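You operate a simulated robot arm through the tools that you are given. There is no shell and no other tool.

The job below is to be done with a simulated robot arm. You get a single attempt, and the scene is never put back.

TASK
Roll the bubbles out of the patch on the pink mat and cure it under the blue sandbag.
Fine: lift the bag off once the patch's band is green; roller and bag go back; leave the other patches. Set down upright: black seam roller. What is to be rubbed or washed off counts as gone when no trace of it is left.

It is judged by the outcome, as a careful person would: the job done as asked, and still so three seconds after it is handed in. It fails if anything else is knocked over, pushed out of place, dropped, spilled or broken.

THE ROBOT
A 7-joint arm with a two-finger parallel gripper, fixed in place. Base frame: the origin is on the floor under the middle of its stand, x ahead of it, y to its left, z up; the work surface is at about z = 855. Units: mm, rad, N and s.
With the tool pointing down near the work surface it reaches from about 300 to 700 mm from the base axis. Its first joint turns from -1.152 to 1.152 rad. Payload 1.57 kg.
Tool frame: the origin (TCP) lies between the finger pads and is the grasp point; the fingertips stand 30 mm ahead of it; z points along the fingers, y is the line along which they close. Largest opening 110 mm; finger width 24, thickness 12; the body of the gripper, 48 by 112 mm, starts 78 mm behind the TCP.
Orientation is that of the tool frame in the base frame, as a unit quaternion [x, y, z, w]. With the fingers straight down and closing along the base's y, the tool's x points along the base's -x, its y along +y and its z along -z.

THE INTERFACE
- The arm moves only by the tool apply_moves. Its argument "deltas" is one flat list of numbers, 7 for each row, row after row: the turn, a rotation vector about the base's x, y, z in units of 6 degrees (1.0 is 6 degrees), then the shift along the base's x, y, z in units of 40 mm (1.0 is 40 mm), then the closure, from 0 (fully open) to 1 (shut). In form: [rx, ry, rz, dx, dy, dz, hand, rx, ry, rz, dx, dy, dz, hand, ...]. A call has 1 to 20 rows; each row shifts and turns the commanded pose from where the row before left it. A call with a number of a shift or a turn outside -1 to 1 is refused whole. Rows are played at 5 a second. More than 50 mm and 0.15 rad between two rows, or a gripper value outside its range, and nothing of the call is played. Where a pose cannot be reached the arm comes as near as it can. A force on the tool above 40 N (or 10 N above the force at the start of the call, whichever is more), or a blocked arm, ends the call early, and 0.2 s more pass. Each finger travels about 108 mm/s and halts on what it meets, pressing with about 43 N; the grip force reading is that of the motor and also rises with nothing between the fingers. The clock runs only during rows and for 0.2 s after the last one: add rows that do not move to give the fingers time. It gives the time, the measured TCP pose, the force on the tool (base axes), the opening and the grip force at its end, in the units of the frame above (readings bear some noise), with the torque about the TCP (base axes, N m) and any sound that the robot's microphone picked up.
- Cameras (640 x 400 px; columns grow to the right, rows downward): "scene" is fixed at [161.8, -393.6, 1395.7]; the picture's right is [0.80, -0.60, 0.00], its down [-0.40, -0.53, -0.75] and it looks along [0.45, 0.60, -0.66] (base axes); focal length 218 px, centre (320, 200). "wrist" rides on the gripper at [70, 16, -141] in the tool frame; the picture's right is [-0.23, 0.97, 0.00], its down [-0.85, -0.20, -0.48] and it looks along [-0.47, -0.11, 0.88] (tool axes); focal length 222 px, centre (320, 200). There is no depth. A picture from a camera that has moved, and an enlarged one, comes with that camera's place and axes in the base frame and with its lens.
- capture(camera): a new picture of that camera. No time passes.
- enlarge(camera, box): a new picture of the part [left, top, right, bottom] of that camera's present view, enlarged. No time passes.
- finish_job(): hands the job in; it is judged then, once.

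Nothing tells you positions but the pictures and the camera data. Unless the task says otherwise, let go and move clear before handing in.

The tools are called after ">>>" as a command line: name --argument value ..., lists and objects as JSON in quotes. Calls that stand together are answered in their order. apply_moves: Moves the arm, as the interface text tells. Its arguments: {"type":"object","properties":{"deltas":{"type":"array"}},"required":["deltas"]} The other tools are called the same way: capture (camera) takes a picture; enlarge (camera, box) takes an enlarged picture of a part of a camera's view; finish_job () hands the job in.

At the start:

```text
time_s: 0.0
tcp_pos: [357.7, 175.4, 1228.3]
orientation: [0.0, 1.0, -0.001, 0.0]
force: [-0.5, 0.1, 1.2]
moment: [0.0, 0.04, -0.01]
width: 110.1
grasp_force: 0.1
```

scene: 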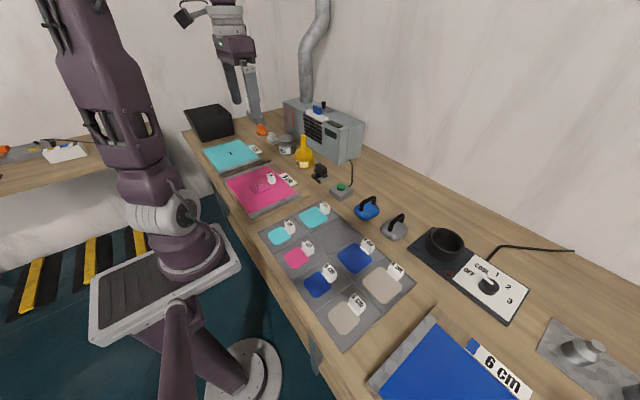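
wrist: 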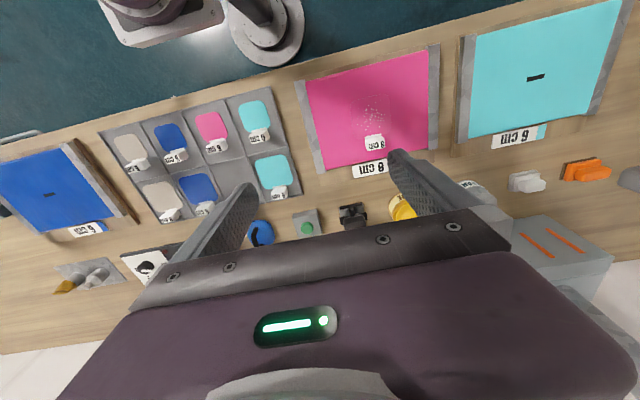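

I see a bench with mats (turquoise, pink, blue), a tray of patches, a blue and a grey sandbag, a small roller-like black thing, and a hot plate. I'll enlarge several areas to identify things before moving.

>>> enlarge --camera "scene" --box '[180, 90, 380, 215]'

>>> enlarge --camera "scene" --box '[220, 150, 320, 212]'

>>> enlarge --camera "scene" --box '[300, 150, 420, 250]'

>>> enlarge --camera "scene" --box '[240, 190, 440, 350]'

>>> enlarge --camera "wrist" --box '[290, 40, 450, 190]'

>>> enlarge --camera "scene" --box '[380, 210, 640, 400]'

```text
3.20 times, centred on (280, 152) of scene
camera zoom: at [161.8, -393.6, 1395.7], right [0.8, -0.6, 0.0], down [-0.4, -0.53, -0.75], along [0.45, 0.6, -0.66], focal length 697 px, centre (448, 352)
```

zoom: 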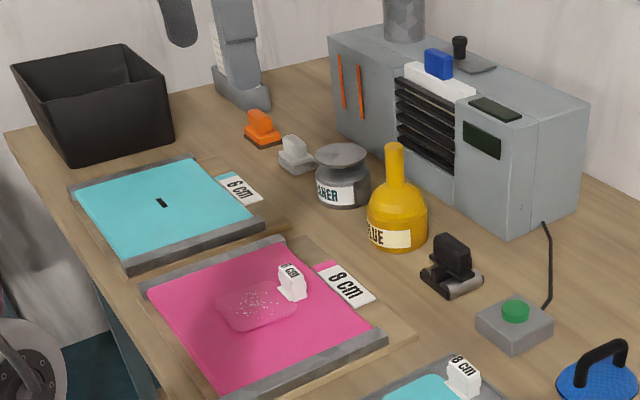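

```text
6.40 times, centred on (270, 181) of scene
camera zoom: at [161.8, -393.6, 1395.7], right [0.8, -0.6, 0.0], down [-0.4, -0.53, -0.75], along [0.45, 0.6, -0.66], focal length 1393 px, centre (640, 322)
```

zoom: 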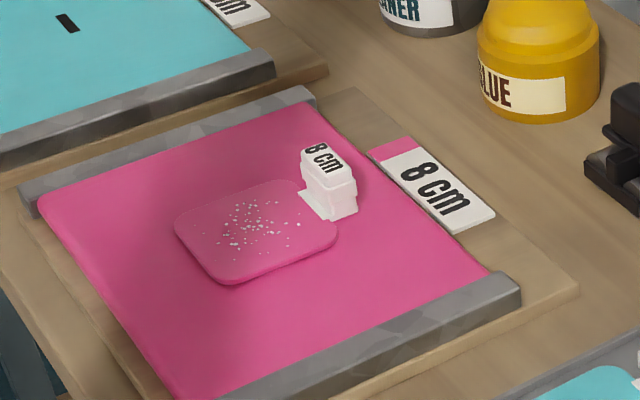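

```text
4.00 times, centred on (360, 200) of scene
camera zoom: at [161.8, -393.6, 1395.7], right [0.8, -0.6, 0.0], down [-0.4, -0.53, -0.75], along [0.45, 0.6, -0.66], focal length 871 px, centre (160, 200)
```

zoom: 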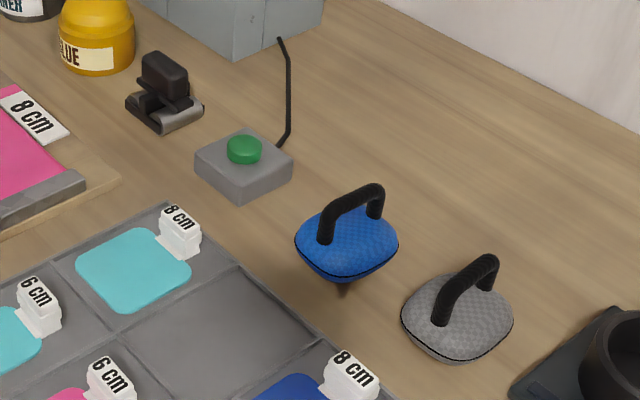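

```text
2.50 times, centred on (340, 270) of scene
camera zoom: at [161.8, -393.6, 1395.7], right [0.8, -0.6, 0.0], down [-0.4, -0.53, -0.75], along [0.45, 0.6, -0.66], focal length 544 px, centre (270, 25)
```

zoom: 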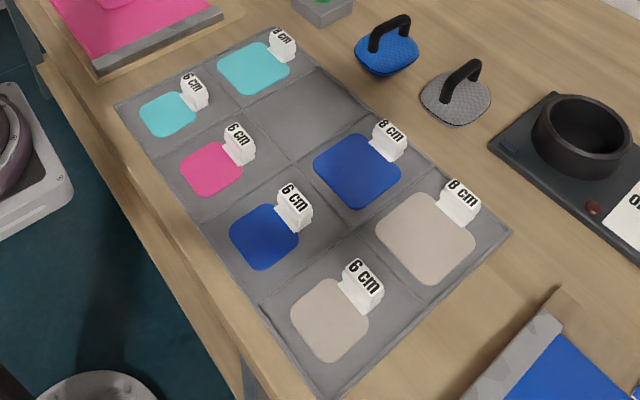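

```text
2.67 times, centred on (370, 115) of wrist
camera zoom: at [287.6, 192.2, 1370.4], right [0.23, 0.97, 0.0], down [0.85, -0.2, 0.48], along [0.47, -0.11, -0.88], focal length 592 px, centre (187, 427)
```

zoom: 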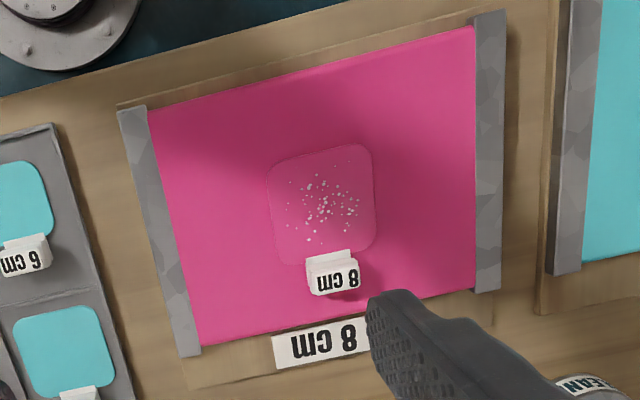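

```text
2.11 times, centred on (510, 305) of scene
camera zoom: at [161.8, -393.6, 1395.7], right [0.8, -0.6, 0.0], down [-0.4, -0.53, -0.75], along [0.45, 0.6, -0.66], focal length 458 px, centre (-80, -21)
```

zoom: 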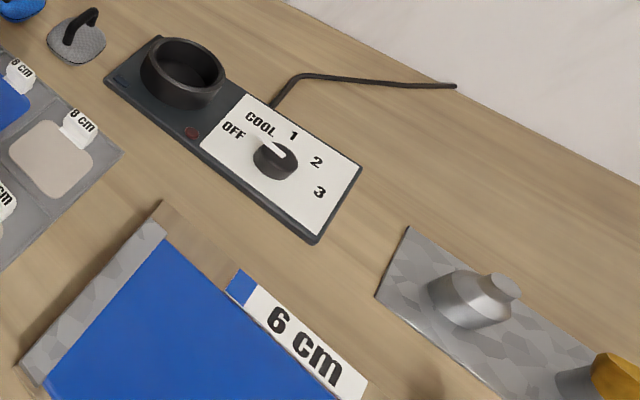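

The pink-mat patch is at about (384, 302), the roller near (634, 209) and the blue bag near (604, -65). I'll move the wrist camera in for a closer look at the roller.

>>> apply_moves --deltas '[0, 0, 0, 0.7, 0.25, -0.9, 0, 0, 0, 0, 0.7, 0.25, -0.9, 0, 0, 0, 0, 0.7, 0.25, -0.9, 0, 0, 0, 0, 0.7, 0.25, -0.9, 0, 0, 0, 0, 0, 0, 0, 0]'

>>> capture --camera "wrist"

>>> capture --camera "scene"

```text
time_s: 1.2
tcp_pos: [467.4, 217.0, 1083.6]
orientation: [0.0, 1.0, 0.0, 0.0]
force: [0.0, -0.1, 0.4]
moment: [0.02, -0.03, -0.04]
width: 110.0
grasp_force: 0.1
```

```text
taken
camera wrist: at [399.8, 232.0, 1225.1], right [0.23, 0.97, 0.0], down [0.85, -0.2, 0.48], along [0.47, -0.11, -0.88], focal length 222 px, centre (320, 200)
```

wrist: 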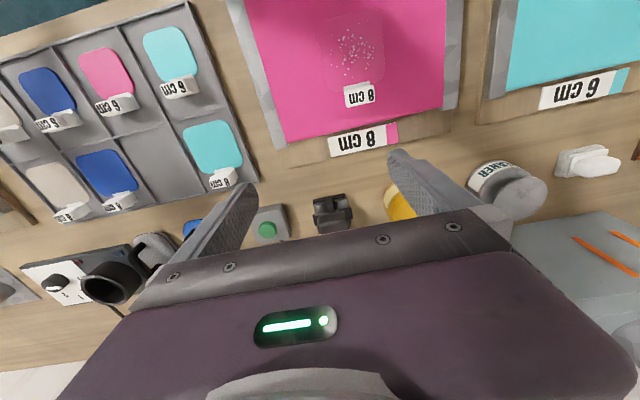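

```text
taken
```

scene: 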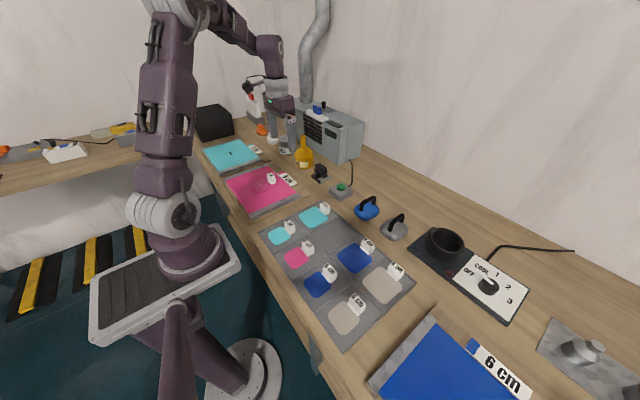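

The roller shows between the fingers at roughly (625, 207). I'll enlarge it.

>>> enlarge --camera "wrist" --box '[280, 170, 400, 245]'

>>> enlarge --camera "scene" --box '[296, 150, 346, 190]'

>>> enlarge --camera "wrist" --box '[300, 0, 440, 170]'

```text
5.33 times, centred on (340, 208) of wrist
camera zoom: at [399.8, 232.0, 1225.1], right [0.23, 0.97, 0.0], down [0.85, -0.2, 0.48], along [0.47, -0.11, -0.88], focal length 1185 px, centre (213, 160)
```

zoom: 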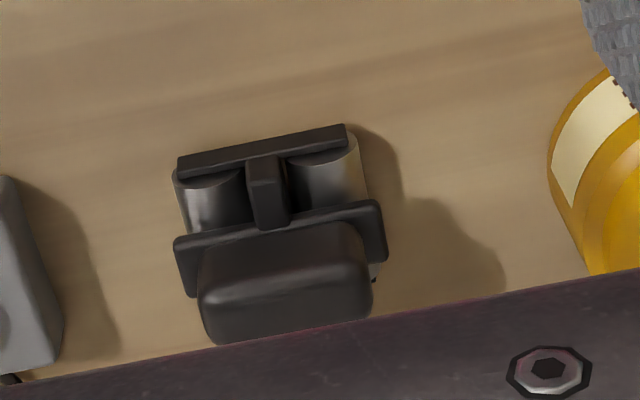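

```text
10.00 times, centred on (321, 170) of scene
camera zoom: at [161.8, -393.6, 1395.7], right [0.8, -0.6, 0.0], down [-0.4, -0.53, -0.75], along [0.45, 0.6, -0.66], focal length 2177 px, centre (310, 500)
```

zoom: 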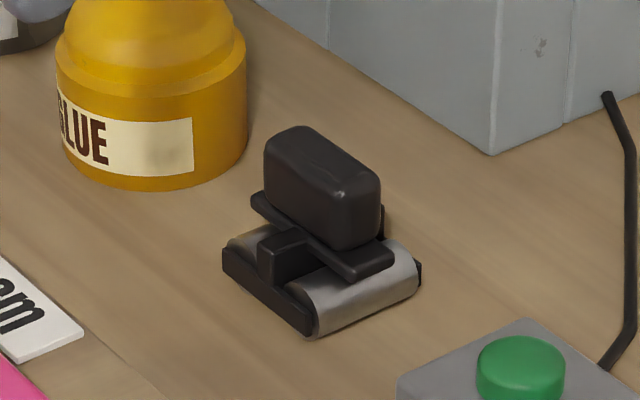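

```text
2.35 times, centred on (370, 85) of wrist
camera zoom: at [399.8, 232.0, 1225.1], right [0.23, 0.97, 0.0], down [0.85, -0.2, 0.48], along [0.47, -0.11, -0.88], focal length 523 px, centre (202, 471)
```

zoom: 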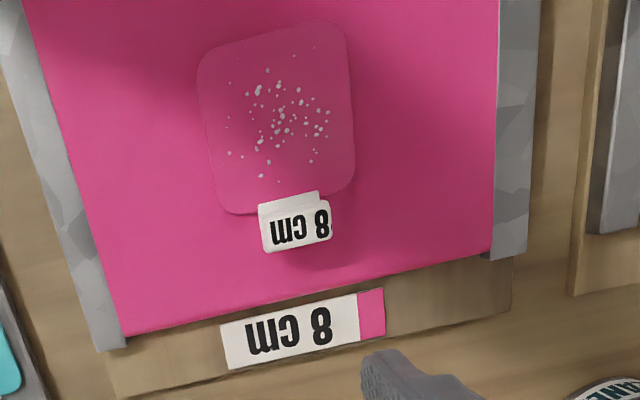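

The roller looks like a small cart with two cylinders (axes along x, rolling along y) and a block handle elongated along y. I'll move nearly above it for a closer view.

>>> apply_moves --deltas '[0, 0, 0, 0.9, -0.1, -0.2, 0.3, 0, 0, 0, 0.9, -0.1, -0.2, 0.3, 0, 0, 0, 0.9, -0.05, -0.2, 0.3, 0, 0, 0, 0.6, 0, 0, 0.3, 0, 0, 0, 0, 0, 0, 0.3]'

>>> capture --camera "wrist"

>>> enlarge --camera "wrist" --box '[260, 110, 390, 195]'

>>> capture --camera "scene"

```text
time_s: 2.4
tcp_pos: [600.3, 204.5, 1058.5]
orientation: [0.0, 1.0, 0.001, 0.0]
force: [-0.1, 0.9, -0.4]
moment: [-0.02, 0.0, 0.0]
width: 77.1
grasp_force: 0.1
```

```text
taken
camera wrist: at [531.1, 221.5, 1201.3], right [0.23, 0.97, 0.0], down [0.86, -0.2, 0.48], along [0.47, -0.11, -0.88], focal length 222 px, centre (320, 200)
```

wrist: 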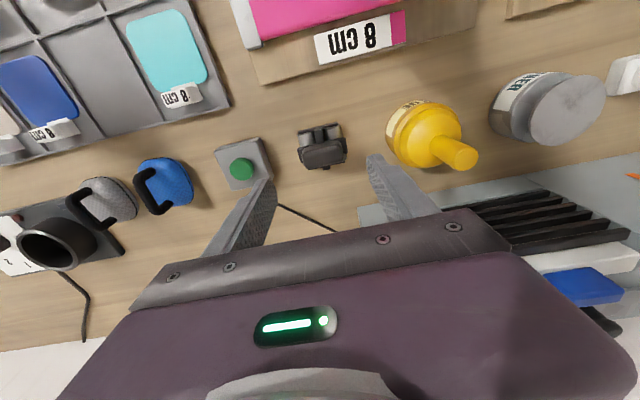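

```text
4.71 times, centred on (325, 152) of wrist
camera zoom: at [531.1, 221.5, 1201.3], right [0.23, 0.97, 0.0], down [0.86, -0.2, 0.48], along [0.47, -0.11, -0.88], focal length 1045 px, centre (296, 424)
```

zoom: 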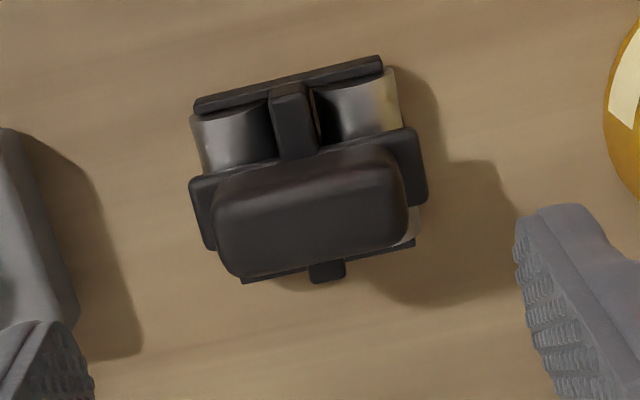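

```text
taken
```

scene: 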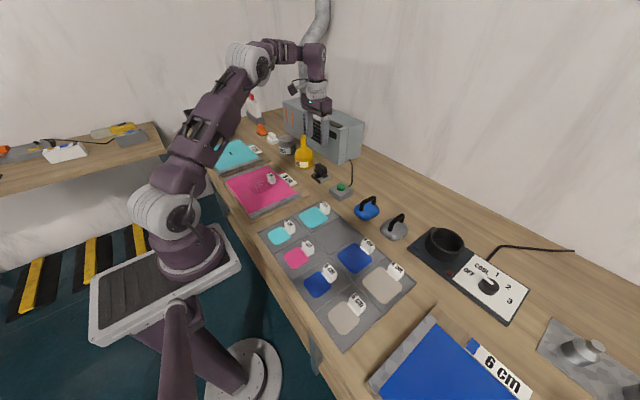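

The handle block is about 54 mm (y) × 26 mm (x), centred near (620, 206) with its top at z≈915. I'll lower partway with the fingers straddling it along y and check the alignment.

>>> apply_moves --deltas '[0, 0, 0, 0.25, 0.02, -0.7, 0.3, 0, 0, 0, 0.25, 0.02, -0.7, 0.3, 0, 0, 0, 0, 0, -0.7, 0.3, 0, 0, 0, 0, 0, -0.3, 0.3, 0, 0, 0, 0, 0, 0, 0.3]'

>>> capture --camera "wrist"

>>> enlarge --camera "scene" --box '[290, 130, 350, 190]'

```text
time_s: 3.6
tcp_pos: [620.8, 208.4, 963.7]
orientation: [0.0, 1.0, 0.0, 0.0]
force: [0.0, -0.8, 0.5]
moment: [-0.02, -0.01, 0.0]
width: 77.0
grasp_force: 0.0
```

```text
taken
camera wrist: at [552.2, 223.5, 1105.9], right [0.23, 0.97, 0.0], down [0.85, -0.2, 0.48], along [0.47, -0.11, -0.88], focal length 222 px, centre (320, 200)
```

wrist: 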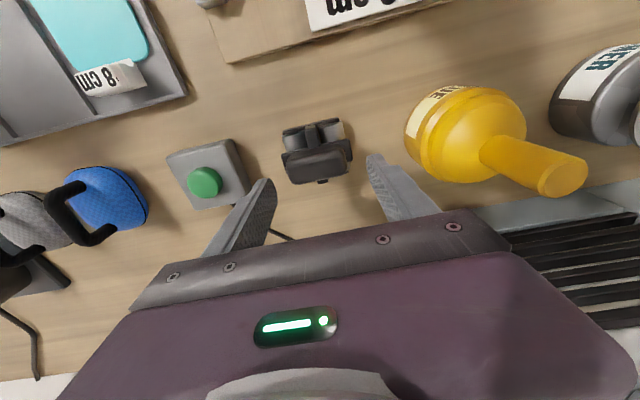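

```text
6.67 times, centred on (320, 160) of scene
camera zoom: at [161.8, -393.6, 1395.7], right [0.8, -0.6, 0.0], down [-0.4, -0.53, -0.75], along [0.45, 0.6, -0.66], focal length 1451 px, centre (320, 467)
```

zoom: 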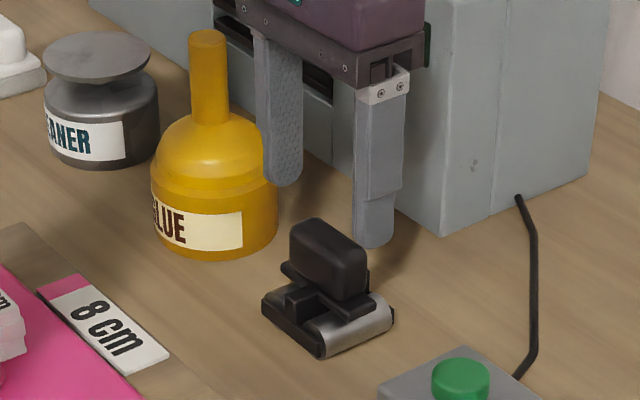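

The alignment is good: the handle is centred between the fingers. I'll lower until the fingertips sit just above the plate, then close.

>>> apply_moves --deltas '[0, 0, 0, -0.04, 0, -0.5, 0.3, 0, 0, 0, 0, 0, -0.5, 0.3, 0, 0, 0, 0, 0, -0.05, 0.3, 0, 0, 0, 0, 0, 0, 0.3]'

>>> enlarge --camera "scene" --box '[290, 130, 350, 190]'

>>> enlarge --camera "wrist" --box '[220, 100, 420, 225]'

```text
time_s: 4.6
tcp_pos: [619.3, 208.0, 921.8]
orientation: [0.0, 1.0, 0.0, 0.0]
force: [-0.1, 0.3, -0.2]
moment: [-0.02, 0.01, 0.0]
width: 77.1
grasp_force: 0.1
```

```text
6.67 times, centred on (320, 160) of scene
camera zoom: at [161.8, -393.6, 1395.7], right [0.8, -0.6, 0.0], down [-0.4, -0.53, -0.75], along [0.45, 0.6, -0.66], focal length 1451 px, centre (320, 467)
```

zoom: 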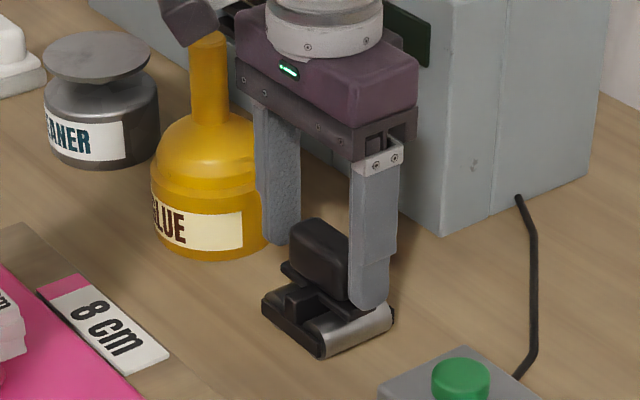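

```text
3.20 times, centred on (320, 162) of wrist
camera zoom: at [550.3, 223.6, 1063.6], right [0.23, 0.97, 0.0], down [0.85, -0.2, 0.48], along [0.47, -0.11, -0.88], focal length 711 px, centre (320, 320)
```

zoom: 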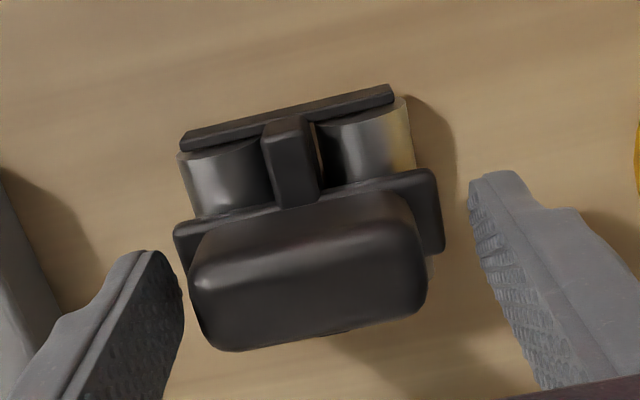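

The handle sits about 3 mm toward -y and 2 mm toward -x from the TCP. I'll nudge, go a couple of mm lower and close the fingers.

>>> apply_moves --deltas '[0, 0, 0, -0.06, -0.08, -0.02, 0.3, 0, 0, 0, 0, 0, 0, 0.45, 0, 0, 0, 0, 0, 0, 1, 0, 0, 0, 0, 0, 0, 1, 0, 0, 0, 0, 0, 0, 1]'

>>> enlarge --camera "scene" --box '[290, 130, 350, 190]'

>>> enlarge --camera "wrist" --box '[220, 100, 420, 225]'

```text
time_s: 5.8
tcp_pos: [617.7, 204.8, 920.7]
orientation: [0.0, 1.0, 0.0, 0.0]
force: [0.3, 0.7, 0.0]
moment: [0.1, -0.01, 0.0]
width: 55.6
grasp_force: 43.2
```

```text
6.67 times, centred on (320, 160) of scene
camera zoom: at [161.8, -393.6, 1395.7], right [0.8, -0.6, 0.0], down [-0.4, -0.53, -0.75], along [0.45, 0.6, -0.66], focal length 1451 px, centre (320, 467)
```

zoom: 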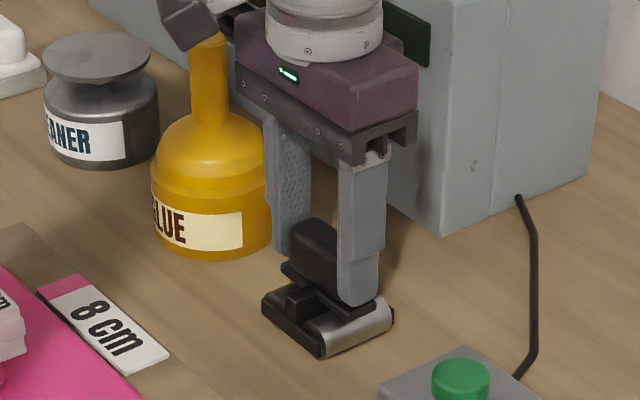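

```text
3.20 times, centred on (320, 162) of wrist
camera zoom: at [547.9, 220.5, 1063.1], right [0.23, 0.97, 0.0], down [0.85, -0.2, 0.48], along [0.47, -0.11, -0.88], focal length 711 px, centre (320, 320)
```

zoom: 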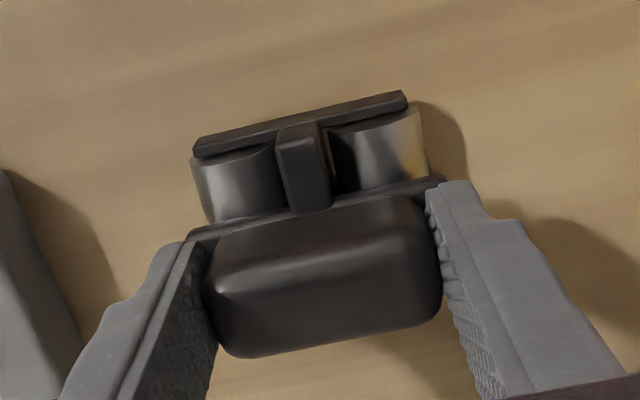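

The handle is gripped (55.6 mm wide). I'll lift it straight up and carry it toward the pink mat, stopping where the wrist camera can see the patch clearly.

>>> apply_moves --deltas '[0, 0, 0, 0, 0, 0.3, 1, 0, 0, 0, 0, 0, 0.9, 1, 0, 0, 0, 0, 0, 1, 1, 0, 0, 0, -0.7, 0.2, 0, 1, 0, 0, 0, -0.75, 0.45, 0, 1, 0, 0, 0, -0.75, 0.45, 0, 1, 0, 0, 0, -0.75, 0.45, 0, 1, 0, 0, 0, -0.75, 0.45, 0, 1, 0, 0, 0, 0, 0, 0, 1, 0, 0, 0, 0, 0, 0, 1]'

>>> capture --camera "wrist"

>>> enlarge --camera "wrist" --box '[230, 10, 400, 120]'

>>> capture --camera "scene"

>>> enlarge --camera "scene" --box '[230, 110, 330, 212]'

```text
time_s: 8.0
tcp_pos: [467.8, 283.5, 1009.0]
orientation: [0.001, 1.0, -0.001, 0.0]
force: [0.5, 0.0, 1.3]
moment: [0.02, 0.03, -0.01]
width: 0.0
grasp_force: 21.0
```

```text
taken
camera wrist: at [399.5, 300.8, 1151.3], right [0.23, 0.97, 0.0], down [0.85, -0.2, 0.48], along [0.47, -0.11, -0.88], focal length 222 px, centre (320, 200)
```

wrist: 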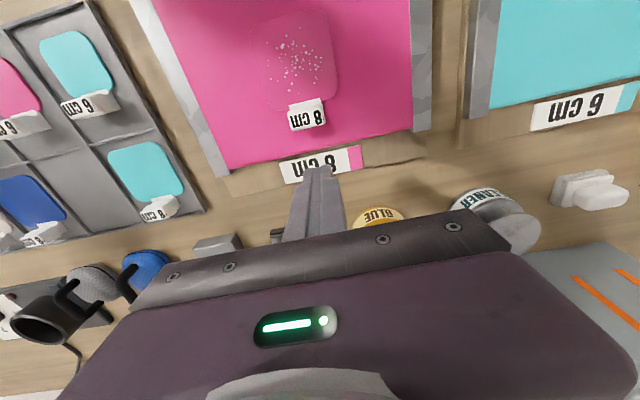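

```text
3.64 times, centred on (315, 65) of wrist
camera zoom: at [399.5, 300.8, 1151.3], right [0.23, 0.97, 0.0], down [0.85, -0.2, 0.48], along [0.47, -0.11, -0.88], focal length 808 px, centre (338, 691)
```

zoom: 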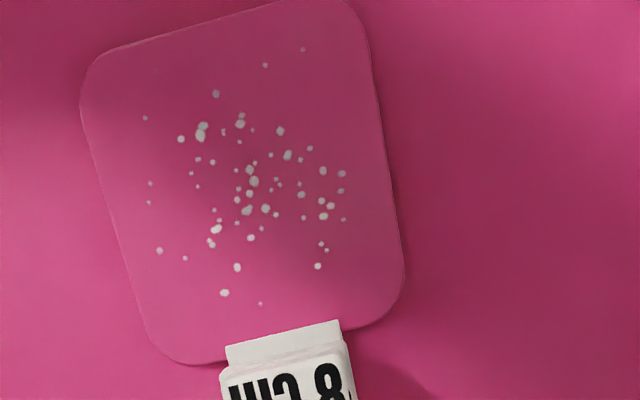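

```text
taken
```

scene: 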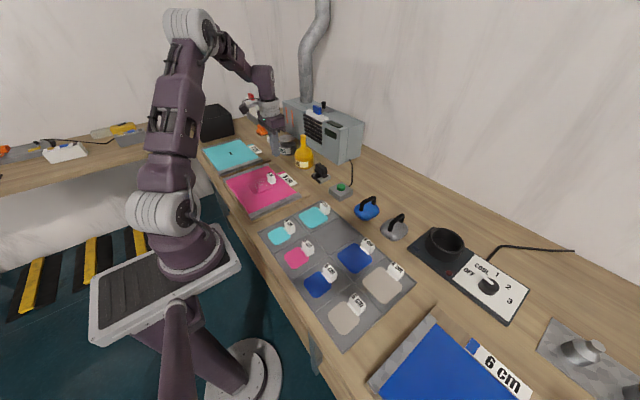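

```text
3.92 times, centred on (280, 161) of scene
camera zoom: at [161.8, -393.6, 1395.7], right [0.8, -0.6, 0.0], down [-0.4, -0.53, -0.75], along [0.45, 0.6, -0.66], focal length 854 px, centre (477, 353)
```

zoom: 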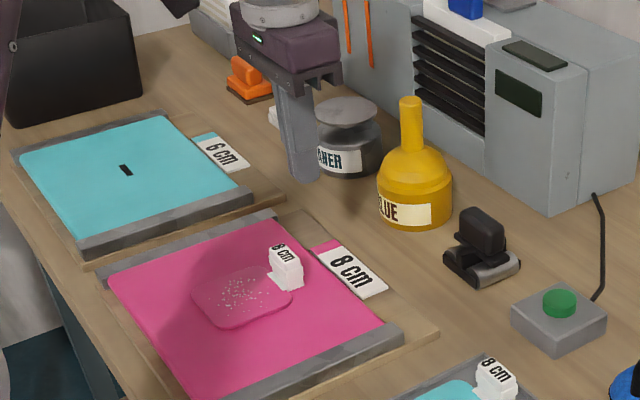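

The grip slipped off during the lift: the fingers are shut on nothing, and the roller is still standing at its place. I'll check whether it moved.

>>> enlarge --camera "scene" --box '[296, 150, 346, 190]'

>>> enlarge --camera "scene" --box '[290, 130, 350, 190]'

```text
10.00 times, centred on (321, 170) of scene
camera zoom: at [161.8, -393.6, 1395.7], right [0.8, -0.6, 0.0], down [-0.4, -0.53, -0.75], along [0.45, 0.6, -0.66], focal length 2177 px, centre (310, 500)
```

zoom: 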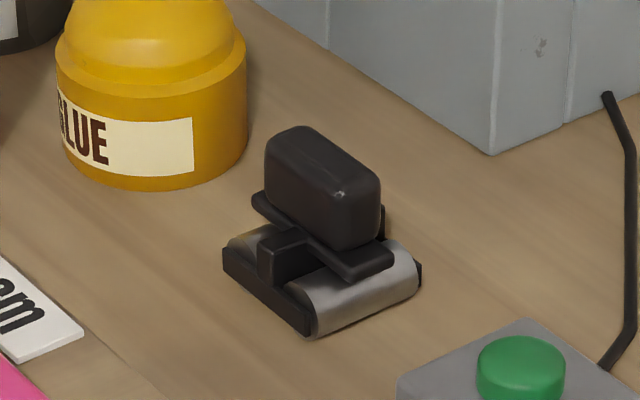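

```text
6.67 times, centred on (320, 160) of scene
camera zoom: at [161.8, -393.6, 1395.7], right [0.8, -0.6, 0.0], down [-0.4, -0.53, -0.75], along [0.45, 0.6, -0.66], focal length 1451 px, centre (320, 467)
```

zoom: 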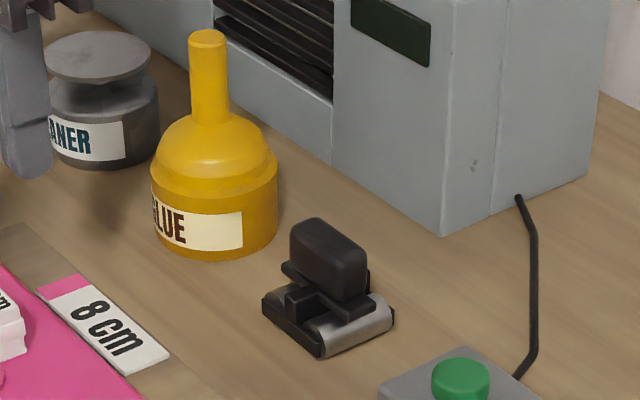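

The roller is upright and unmoved. The long ends didn't give a secure hold, so I'll turn the gripper 90° and grip its flat ±x faces deeper.

>>> apply_moves --deltas '[0, 0, 1, 0, 0, 0.5, 0.5, 0, 0, 1, 0, 0, 0.5, 0.5, 0, 0, 1, 0.28, -0.15, 0, 0.5, 0, 0, 1, 0.28, -0.15, 0, 0.5, 0, 0, 1, 0.28, -0.15, 0, 0.5, 0, 0, 1, 0.28, -0.15, 0, 0.5, 0, 0, 1, 0.28, -0.15, 0, 0.5, 0, 0, 1, 0.28, -0.15, 0, 0.5, 0, 0, 1, 0.28, -0.15, 0, 0.5, 0, 0, 1, 0.28, -0.15, 0, 0.5, 0, 0, 1, 0.28, -0.15, 0, 0.5, 0, 0, 1, 0.28, -0.15, 0, 0.5, 0, 0, 1, 0.28, -0.15, 0, 0.5, 0, 0, 1, 0.28, -0.15, 0, 0.5, 0, 0, 1, 0.39, -0.2, 0, 0.5, 0, 0, 0, 0, 0, 0, 0.5]'

>>> capture --camera "wrist"

>>> capture --camera "scene"

```text
time_s: 11.4
tcp_pos: [618.2, 205.1, 1048.0]
orientation: [0.707, -0.707, 0.0, 0.0]
force: [0.3, -0.5, -0.5]
moment: [0.01, 0.0, -0.01]
width: 54.8
grasp_force: 0.0
```

```text
taken
camera wrist: at [603.1, 134.3, 1191.5], right [-0.97, 0.23, 0.0], down [0.2, 0.86, 0.48], along [0.11, 0.47, -0.88], focal length 222 px, centre (320, 200)
```

wrist: 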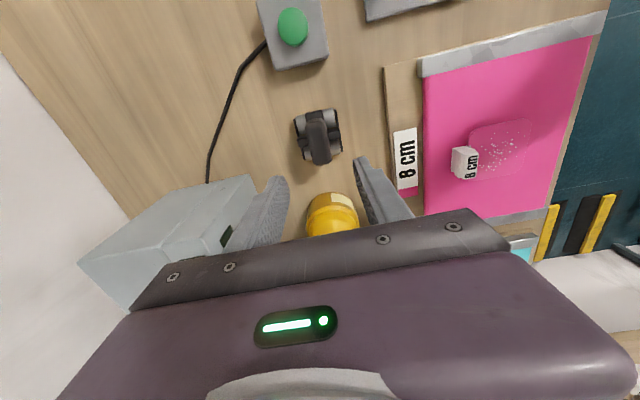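

```text
taken
```

scene: 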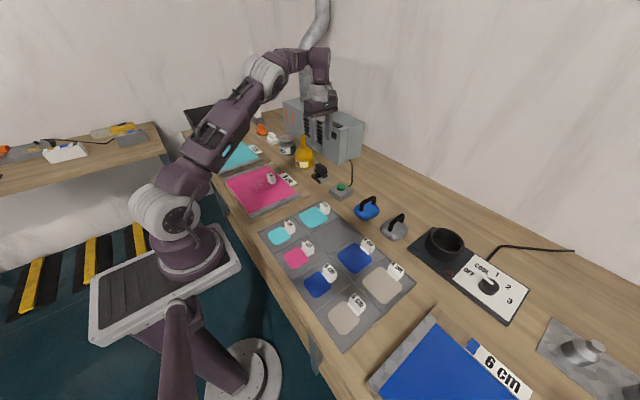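

>>> enlarge --camera "wrist" --box '[260, 90, 390, 175]'

```text
4.71 times, centred on (325, 132) of wrist
camera zoom: at [603.1, 134.3, 1191.5], right [-0.97, 0.23, 0.0], down [0.2, 0.86, 0.48], along [0.11, 0.47, -0.88], focal length 1045 px, centre (296, 518)
```

zoom: 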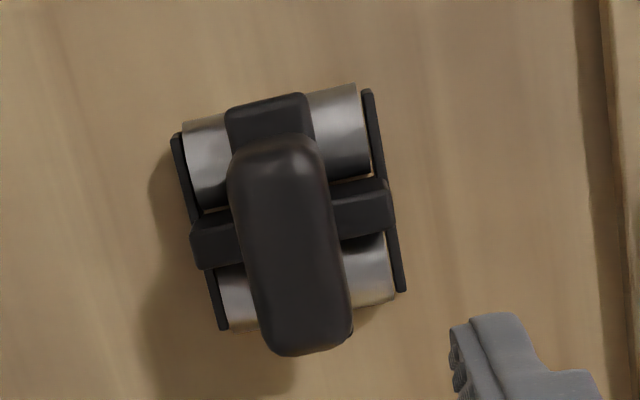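

Now the roller is clear: two cylinders with a spine along x, and the handle aligned with y at about (620, 204). I'll descend with fingers straddling it in x.

>>> apply_moves --deltas '[0, 0, 0, 0.06, 0, -0.7, 0.5, 0, 0, 0, 0, 0, -0.7, 0.5, 0, 0, 0, 0, 0, -0.7, 0.5, 0, 0, 0, 0, 0, -0.6, 0.5, 0, 0, 0, 0, 0, -0.3, 0.5, 0, 0, 0, 0, 0, 0, 0.5]'

>>> enlarge --camera "wrist" --box '[220, 90, 420, 215]'

>>> enlarge --camera "scene" --box '[296, 150, 346, 190]'

```text
time_s: 12.8
tcp_pos: [620.6, 205.7, 928.7]
orientation: [0.707, -0.707, 0.0, 0.001]
force: [-0.1, -0.5, -0.1]
moment: [0.0, -0.02, -0.01]
width: 55.1
grasp_force: 0.1
```

```text
3.20 times, centred on (320, 152) of wrist
camera zoom: at [605.1, 134.8, 1070.8], right [-0.97, 0.23, 0.0], down [0.2, 0.85, 0.48], along [0.11, 0.47, -0.88], focal length 711 px, centre (320, 352)
```

zoom: 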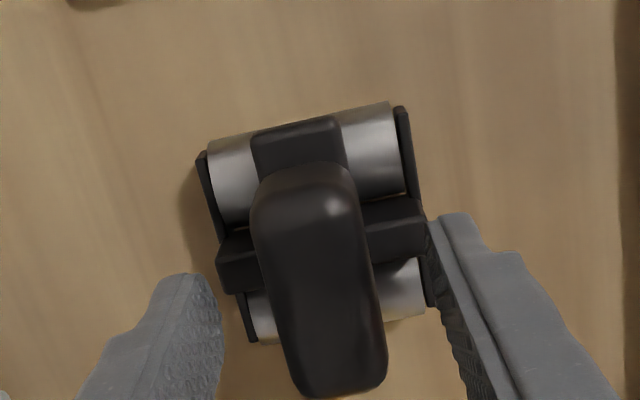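

```text
10.00 times, centred on (321, 170) of scene
camera zoom: at [161.8, -393.6, 1395.7], right [0.8, -0.6, 0.0], down [-0.4, -0.53, -0.75], along [0.45, 0.6, -0.66], focal length 2177 px, centre (310, 500)
```

zoom: 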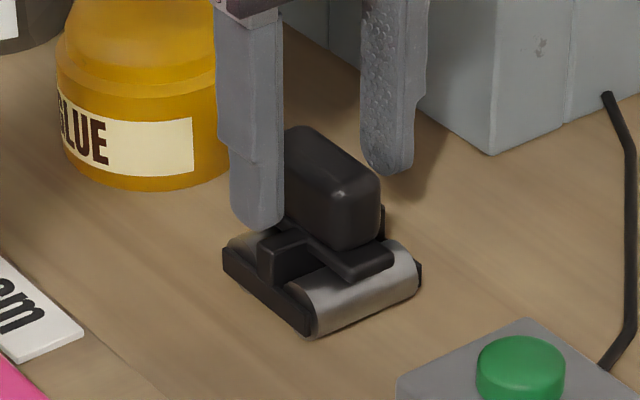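

The fingers are centred over the handle. I'll go lower in small steps, watching the force.

>>> apply_moves --deltas '[0, 0, 0, 0, 0, -0.15, 0.55, 0, 0, 0, 0, 0, -0.1, 0.6, 0, 0, 0, 0, 0, -0.03, 0.6, 0, 0, 0, 0, 0, 0, 0.6]'

>>> enlarge --camera "scene" --box '[296, 150, 346, 190]'

```text
time_s: 13.8
tcp_pos: [621.6, 203.9, 917.7]
orientation: [-0.707, 0.707, 0.0, 0.0]
force: [0.4, 0.0, -0.2]
moment: [-0.02, 0.0, -0.02]
width: 44.1
grasp_force: 0.1
```

```text
10.00 times, centred on (321, 170) of scene
camera zoom: at [161.8, -393.6, 1395.7], right [0.8, -0.6, 0.0], down [-0.4, -0.53, -0.75], along [0.45, 0.6, -0.66], focal length 2177 px, centre (310, 500)
```

zoom: 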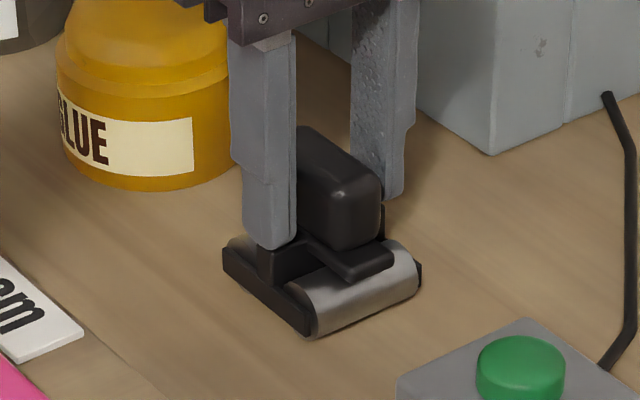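

No contact yet. I'll continue down in small steps until the tips touch the spine.

>>> apply_moves --deltas '[0, 0, 0, 0, 0, -0.04, 0.6, 0, 0, 0, 0, 0, -0.04, 0.6, 0, 0, 0, 0, 0, 0, 0.6]'

```text
time_s: 14.6
tcp_pos: [621.1, 204.9, 915.8]
orientation: [0.707, -0.707, 0.002, -0.001]
force: [0.2, -0.3, 20.9]
moment: [-0.08, 0.48, 0.06]
width: 44.9
grasp_force: 0.3
```

The tips touched the spine (about 21 N). I'll back off 1.5 mm and close on the handle's flat faces.

>>> apply_moves --deltas '[0, 0, 0, 0, 0, 0.04, 0.6, 0, 0, 0, 0, 0, 0, 0.7, 0, 0, 0, 0, 0, 0, 1, 0, 0, 0, 0, 0, 0, 1, 0, 0, 0, 0, 0, 0, 1, 0, 0, 0, 0, 0, 0, 1]'

>>> enlarge --camera "scene" --box '[296, 150, 346, 190]'

>>> enlarge --camera "wrist" --box '[220, 90, 420, 215]'

```text
time_s: 16.0
tcp_pos: [621.1, 205.0, 916.1]
orientation: [-0.707, 0.707, 0.0, 0.0]
force: [-2.2, -0.5, 5.9]
moment: [-0.01, 0.03, -0.02]
width: 25.9
grasp_force: 37.3
```

```text
10.00 times, centred on (321, 170) of scene
camera zoom: at [161.6, -393.7, 1395.7], right [0.8, -0.6, 0.0], down [-0.4, -0.53, -0.75], along [0.45, 0.6, -0.66], focal length 2177 px, centre (310, 500)
```

zoom: 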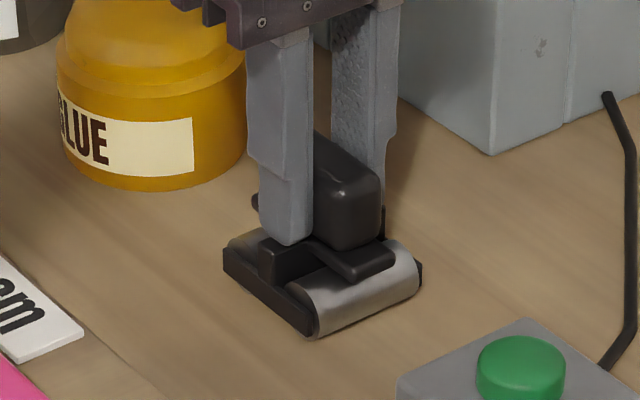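

```text
3.20 times, centred on (320, 152) of wrist
camera zoom: at [604.7, 134.4, 1058.5], right [-0.97, 0.23, 0.0], down [0.2, 0.85, 0.48], along [0.11, 0.47, -0.88], focal length 711 px, centre (320, 352)
```

zoom: 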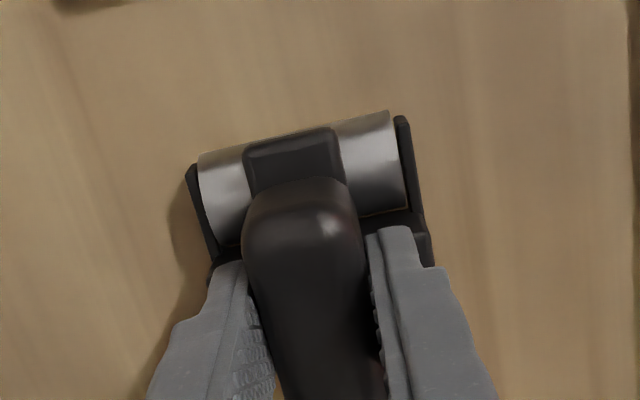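

Gripped at 25.9 mm. I'll lift very slowly at first and check that it holds.

>>> apply_moves --deltas '[0, 0, 0, 0, 0, 0.05, 1, 0, 0, 0, 0, 0, 0.1, 1, 0, 0, 0, 0, 0, 0.1, 1, 0, 0, 0, 0, 0, 0.1, 1, 0, 0, 0, 0, 0, 0, 1]'

>>> enlarge --camera "scene" --box '[296, 150, 346, 190]'

```text
time_s: 17.2
tcp_pos: [621.5, 203.9, 930.4]
orientation: [0.707, -0.707, 0.0, 0.0]
force: [0.6, -0.5, -2.1]
moment: [-0.01, 0.01, -0.02]
width: 25.9
grasp_force: 37.0
```

```text
10.00 times, centred on (321, 170) of scene
camera zoom: at [161.8, -393.6, 1395.7], right [0.8, -0.6, 0.0], down [-0.4, -0.53, -0.75], along [0.45, 0.6, -0.66], focal length 2177 px, centre (310, 500)
```

zoom: 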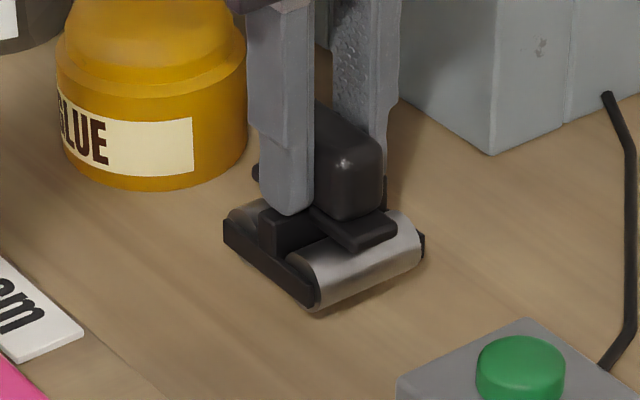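

It's holding (about 2 N of weight, width steady). I'll lift higher and carry it over the pink patch.

>>> apply_moves --deltas '[0, 0, 0, 0, 0, 0.3, 1, 0, 0, 0, 0, 0, 0.5, 1, 0, 0, 0, 0, 0, 0.5, 1, 0, 0, 0, 0, 0, 0.2, 1, 0, 0, 0, -0.3, 0, 0, 1, 0, 0, 0, -0.6, 0.1, 0, 1, 0, 0, 0, -0.6, 0.2, 0, 1, 0, 0, 0, -0.6, 0.2, 0, 1, 0, 0, 0, -0.6, 0.2, 0, 1, 0, 0, 0, -0.6, 0.2, 0, 1, 0, 0, 0, -0.6, 0.2, 0, 1, 0, 0, 0, -0.6, 0.2, 0, 1, 0, 0, 0, -0.6, 0.2, 0, 1, 0, 0, 0, -0.6, 0.2, 0, 1, 0, 0, 0, -0.6, 0.2, 0, 1, 0, 0, 0, -0.3, 0.2, 0, 1, 0, 0, 0, 0, 0, 0, 1, 0, 0, 0, 0, 0, 0, 1]'

>>> capture --camera "wrist"

>>> enlarge --camera "scene" --box '[220, 110, 320, 212]'

```text
time_s: 21.0
tcp_pos: [357.7, 288.2, 989.9]
orientation: [0.708, -0.707, -0.001, 0.0]
force: [0.8, -0.5, -3.0]
moment: [-0.01, 0.02, 0.01]
width: 25.4
grasp_force: 37.0
```

```text
taken
camera wrist: at [341.6, 219.0, 1132.5], right [-0.97, 0.23, 0.0], down [0.2, 0.85, 0.48], along [0.11, 0.47, -0.88], focal length 222 px, centre (320, 200)
```

wrist: 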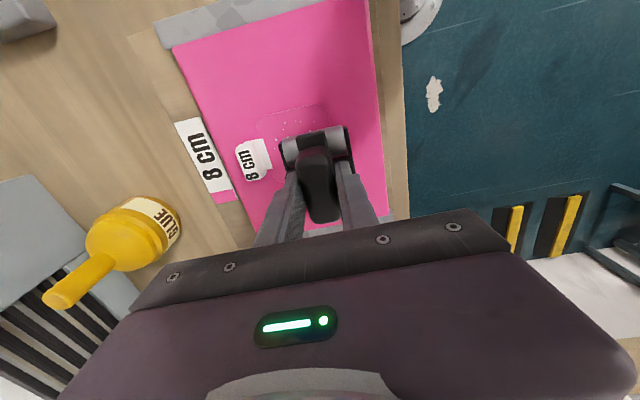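

```text
3.92 times, centred on (270, 161) of scene
camera zoom: at [161.8, -393.6, 1395.7], right [0.8, -0.6, 0.0], down [-0.4, -0.53, -0.75], along [0.45, 0.6, -0.66], focal length 854 px, centre (516, 353)
```

zoom: 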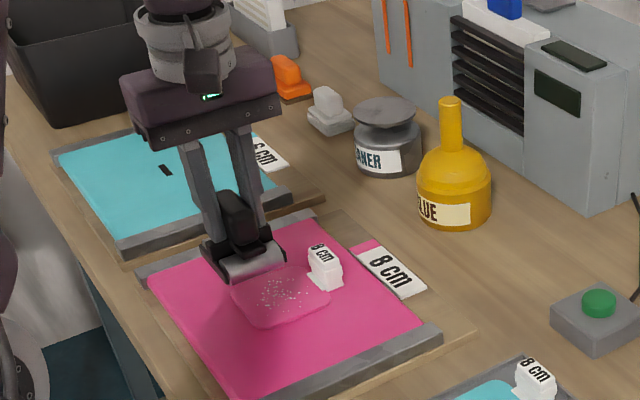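

The roller hangs over the patch's -x half. I'll enlarge the wrist view to fix the position of the patch and tag relative to the roller.

>>> enlarge --camera "wrist" --box '[220, 80, 380, 180]'

```text
4.00 times, centred on (300, 130) of wrist
camera zoom: at [341.6, 219.0, 1132.5], right [-0.97, 0.23, 0.0], down [0.2, 0.85, 0.48], along [0.11, 0.47, -0.88], focal length 888 px, centre (400, 480)
```

zoom: 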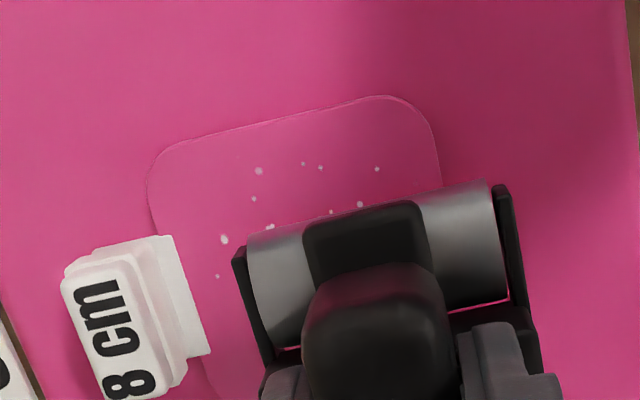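

From this view the patch is centred at about (382, 283.5), with its tag flange starting near x = 421. I'll do a first pass at x=366, lowering carefully onto the patch.

>>> apply_moves --deltas '[0, 0, 0, 0.25, -0.1, -0.3, 1, 0, 0, 0, 0, 0, -0.5, 1, 0, 0, 0, 0, 0, -0.35, 1, 0, 0, 0, 0, 0, -0.2, 1, 0, 0, 0, 0, 0, 0, 1]'

>>> enlarge --camera "scene" --box '[220, 130, 320, 212]'

```text
time_s: 21.9
tcp_pos: [367.2, 286.6, 947.1]
orientation: [0.707, -0.707, 0.001, -0.003]
force: [-3.5, -2.1, 21.9]
moment: [-0.28, 0.25, -0.04]
width: 25.8
grasp_force: 36.8
stopped in row 4: the force on the tool passed its limit at 72 N (the readings are from after the stop); the commanded pose is now the measured one
```

```text
4.88 times, centred on (270, 171) of scene
camera zoom: at [161.4, -393.9, 1395.7], right [0.8, -0.6, 0.0], down [-0.4, -0.53, -0.75], along [0.45, 0.6, -0.66], focal length 1062 px, centre (564, 342)
```

zoom: 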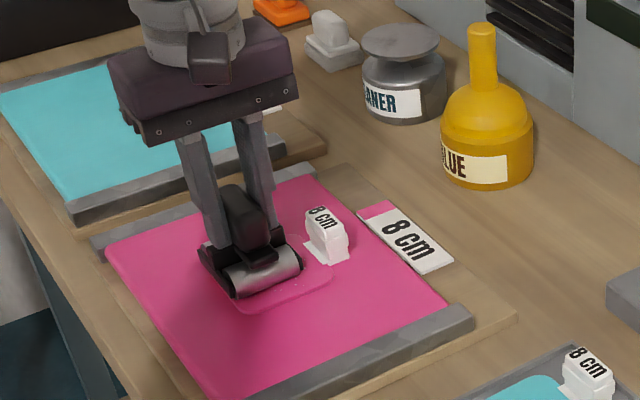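

The mat is higher than I took it (contact at TCP z≈947, so the mat top is near 886). I'll ease the pressure a little and read the force.

>>> apply_moves --deltas '[0, 0, 0, 0, 0, 0.02, 1, 0, 0, 0, 0, 0, 0, 1]'

```text
time_s: 22.5
tcp_pos: [367.9, 285.2, 947.4]
orientation: [0.707, -0.707, -0.001, -0.002]
force: [-0.5, 0.5, 18.0]
moment: [-0.09, 0.17, -0.03]
width: 25.6
grasp_force: 36.5
```

The force is steady at about 18 N. I'll roll back and forth along y at x≈367.

>>> apply_moves --deltas '[0, 0, 0, 0, -0.1, 0, 1, 0, 0, 0, 0, -0.15, 0, 1, 0, 0, 0, 0, -0.15, 0, 1, 0, 0, 0, 0, -0.15, 0, 1, 0, 0, 0, 0, -0.1, 0, 1, 0, 0, 0, 0, 0, 0, 1]'

>>> enlarge --camera "scene" --box '[220, 150, 320, 212]'

>>> enlarge --camera "wrist" --box '[220, 80, 380, 180]'

```text
time_s: 23.9
tcp_pos: [366.8, 259.2, 948.3]
orientation: [0.708, -0.707, 0.0, -0.002]
force: [0.5, 4.9, 14.0]
moment: [0.33, -0.04, 0.06]
width: 25.6
grasp_force: 36.7
```

```text
6.40 times, centred on (270, 181) of scene
camera zoom: at [161.6, -393.6, 1395.7], right [0.8, -0.6, 0.0], down [-0.4, -0.53, -0.75], along [0.45, 0.6, -0.66], focal length 1393 px, centre (640, 322)
```

zoom: 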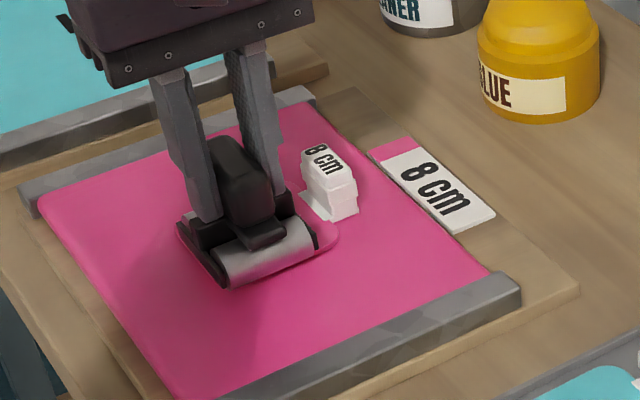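

```text
4.00 times, centred on (300, 130) of wrist
camera zoom: at [351.3, 189.1, 1089.8], right [-0.97, 0.23, 0.0], down [0.2, 0.85, 0.48], along [0.11, 0.47, -0.88], focal length 888 px, centre (400, 480)
```

zoom: 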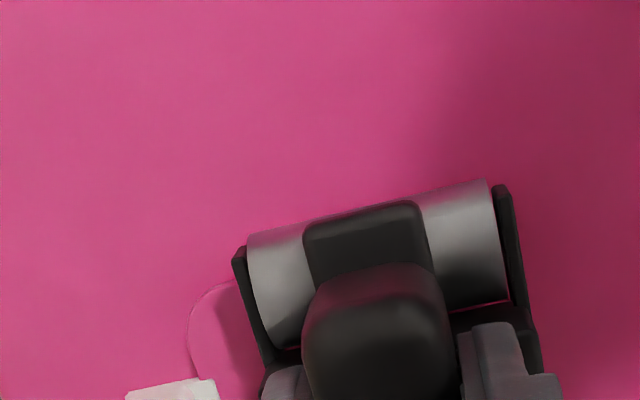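

The patch hasn't shifted and the roller is travelling fine. I'll continue the pass in +y and back.

>>> apply_moves --deltas '[0, 0, 0, 0, 0.1, 0, 1, 0, 0, 0, 0, 0.15, 0, 1, 0, 0, 0, 0, 0.15, 0, 1, 0, 0, 0, 0, 0.15, 0, 1, 0, 0, 0, 0, 0.15, 0, 1, 0, 0, 0, 0, 0.15, 0, 1, 0, 0, 0, 0, 0.15, 0, 1, 0, 0, 0, 0, 0.15, 0, 1, 0, 0, 0, 0, 0.05, 0, 1, 0, 0, 0, 0, 0, 0, 1]'

>>> enlarge --camera "scene" --box '[220, 150, 320, 212]'

>>> enlarge --camera "wrist" --box '[220, 80, 380, 180]'

```text
time_s: 26.1
tcp_pos: [367.6, 306.9, 947.4]
orientation: [0.708, -0.707, 0.001, -0.002]
force: [-0.4, -2.9, 10.5]
moment: [-0.48, 0.04, -0.03]
width: 25.8
grasp_force: 36.8
```

```text
6.40 times, centred on (270, 181) of scene
camera zoom: at [161.6, -393.8, 1395.7], right [0.8, -0.6, 0.0], down [-0.4, -0.53, -0.75], along [0.45, 0.6, -0.66], focal length 1393 px, centre (640, 322)
```

zoom: 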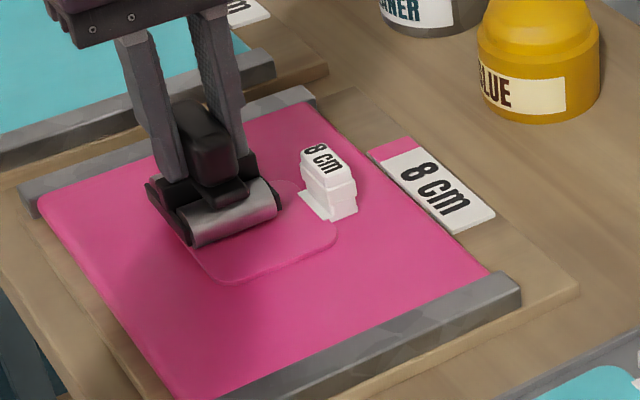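

```text
4.00 times, centred on (300, 130) of wrist
camera zoom: at [351.5, 237.1, 1089.8], right [-0.97, 0.23, 0.0], down [0.2, 0.85, 0.48], along [0.11, 0.47, -0.88], focal length 888 px, centre (400, 480)
```

zoom: 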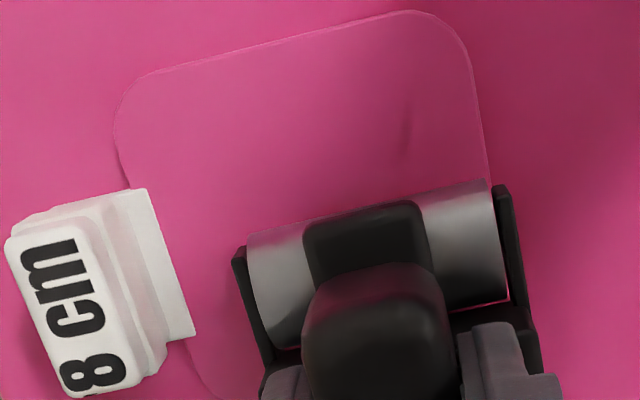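

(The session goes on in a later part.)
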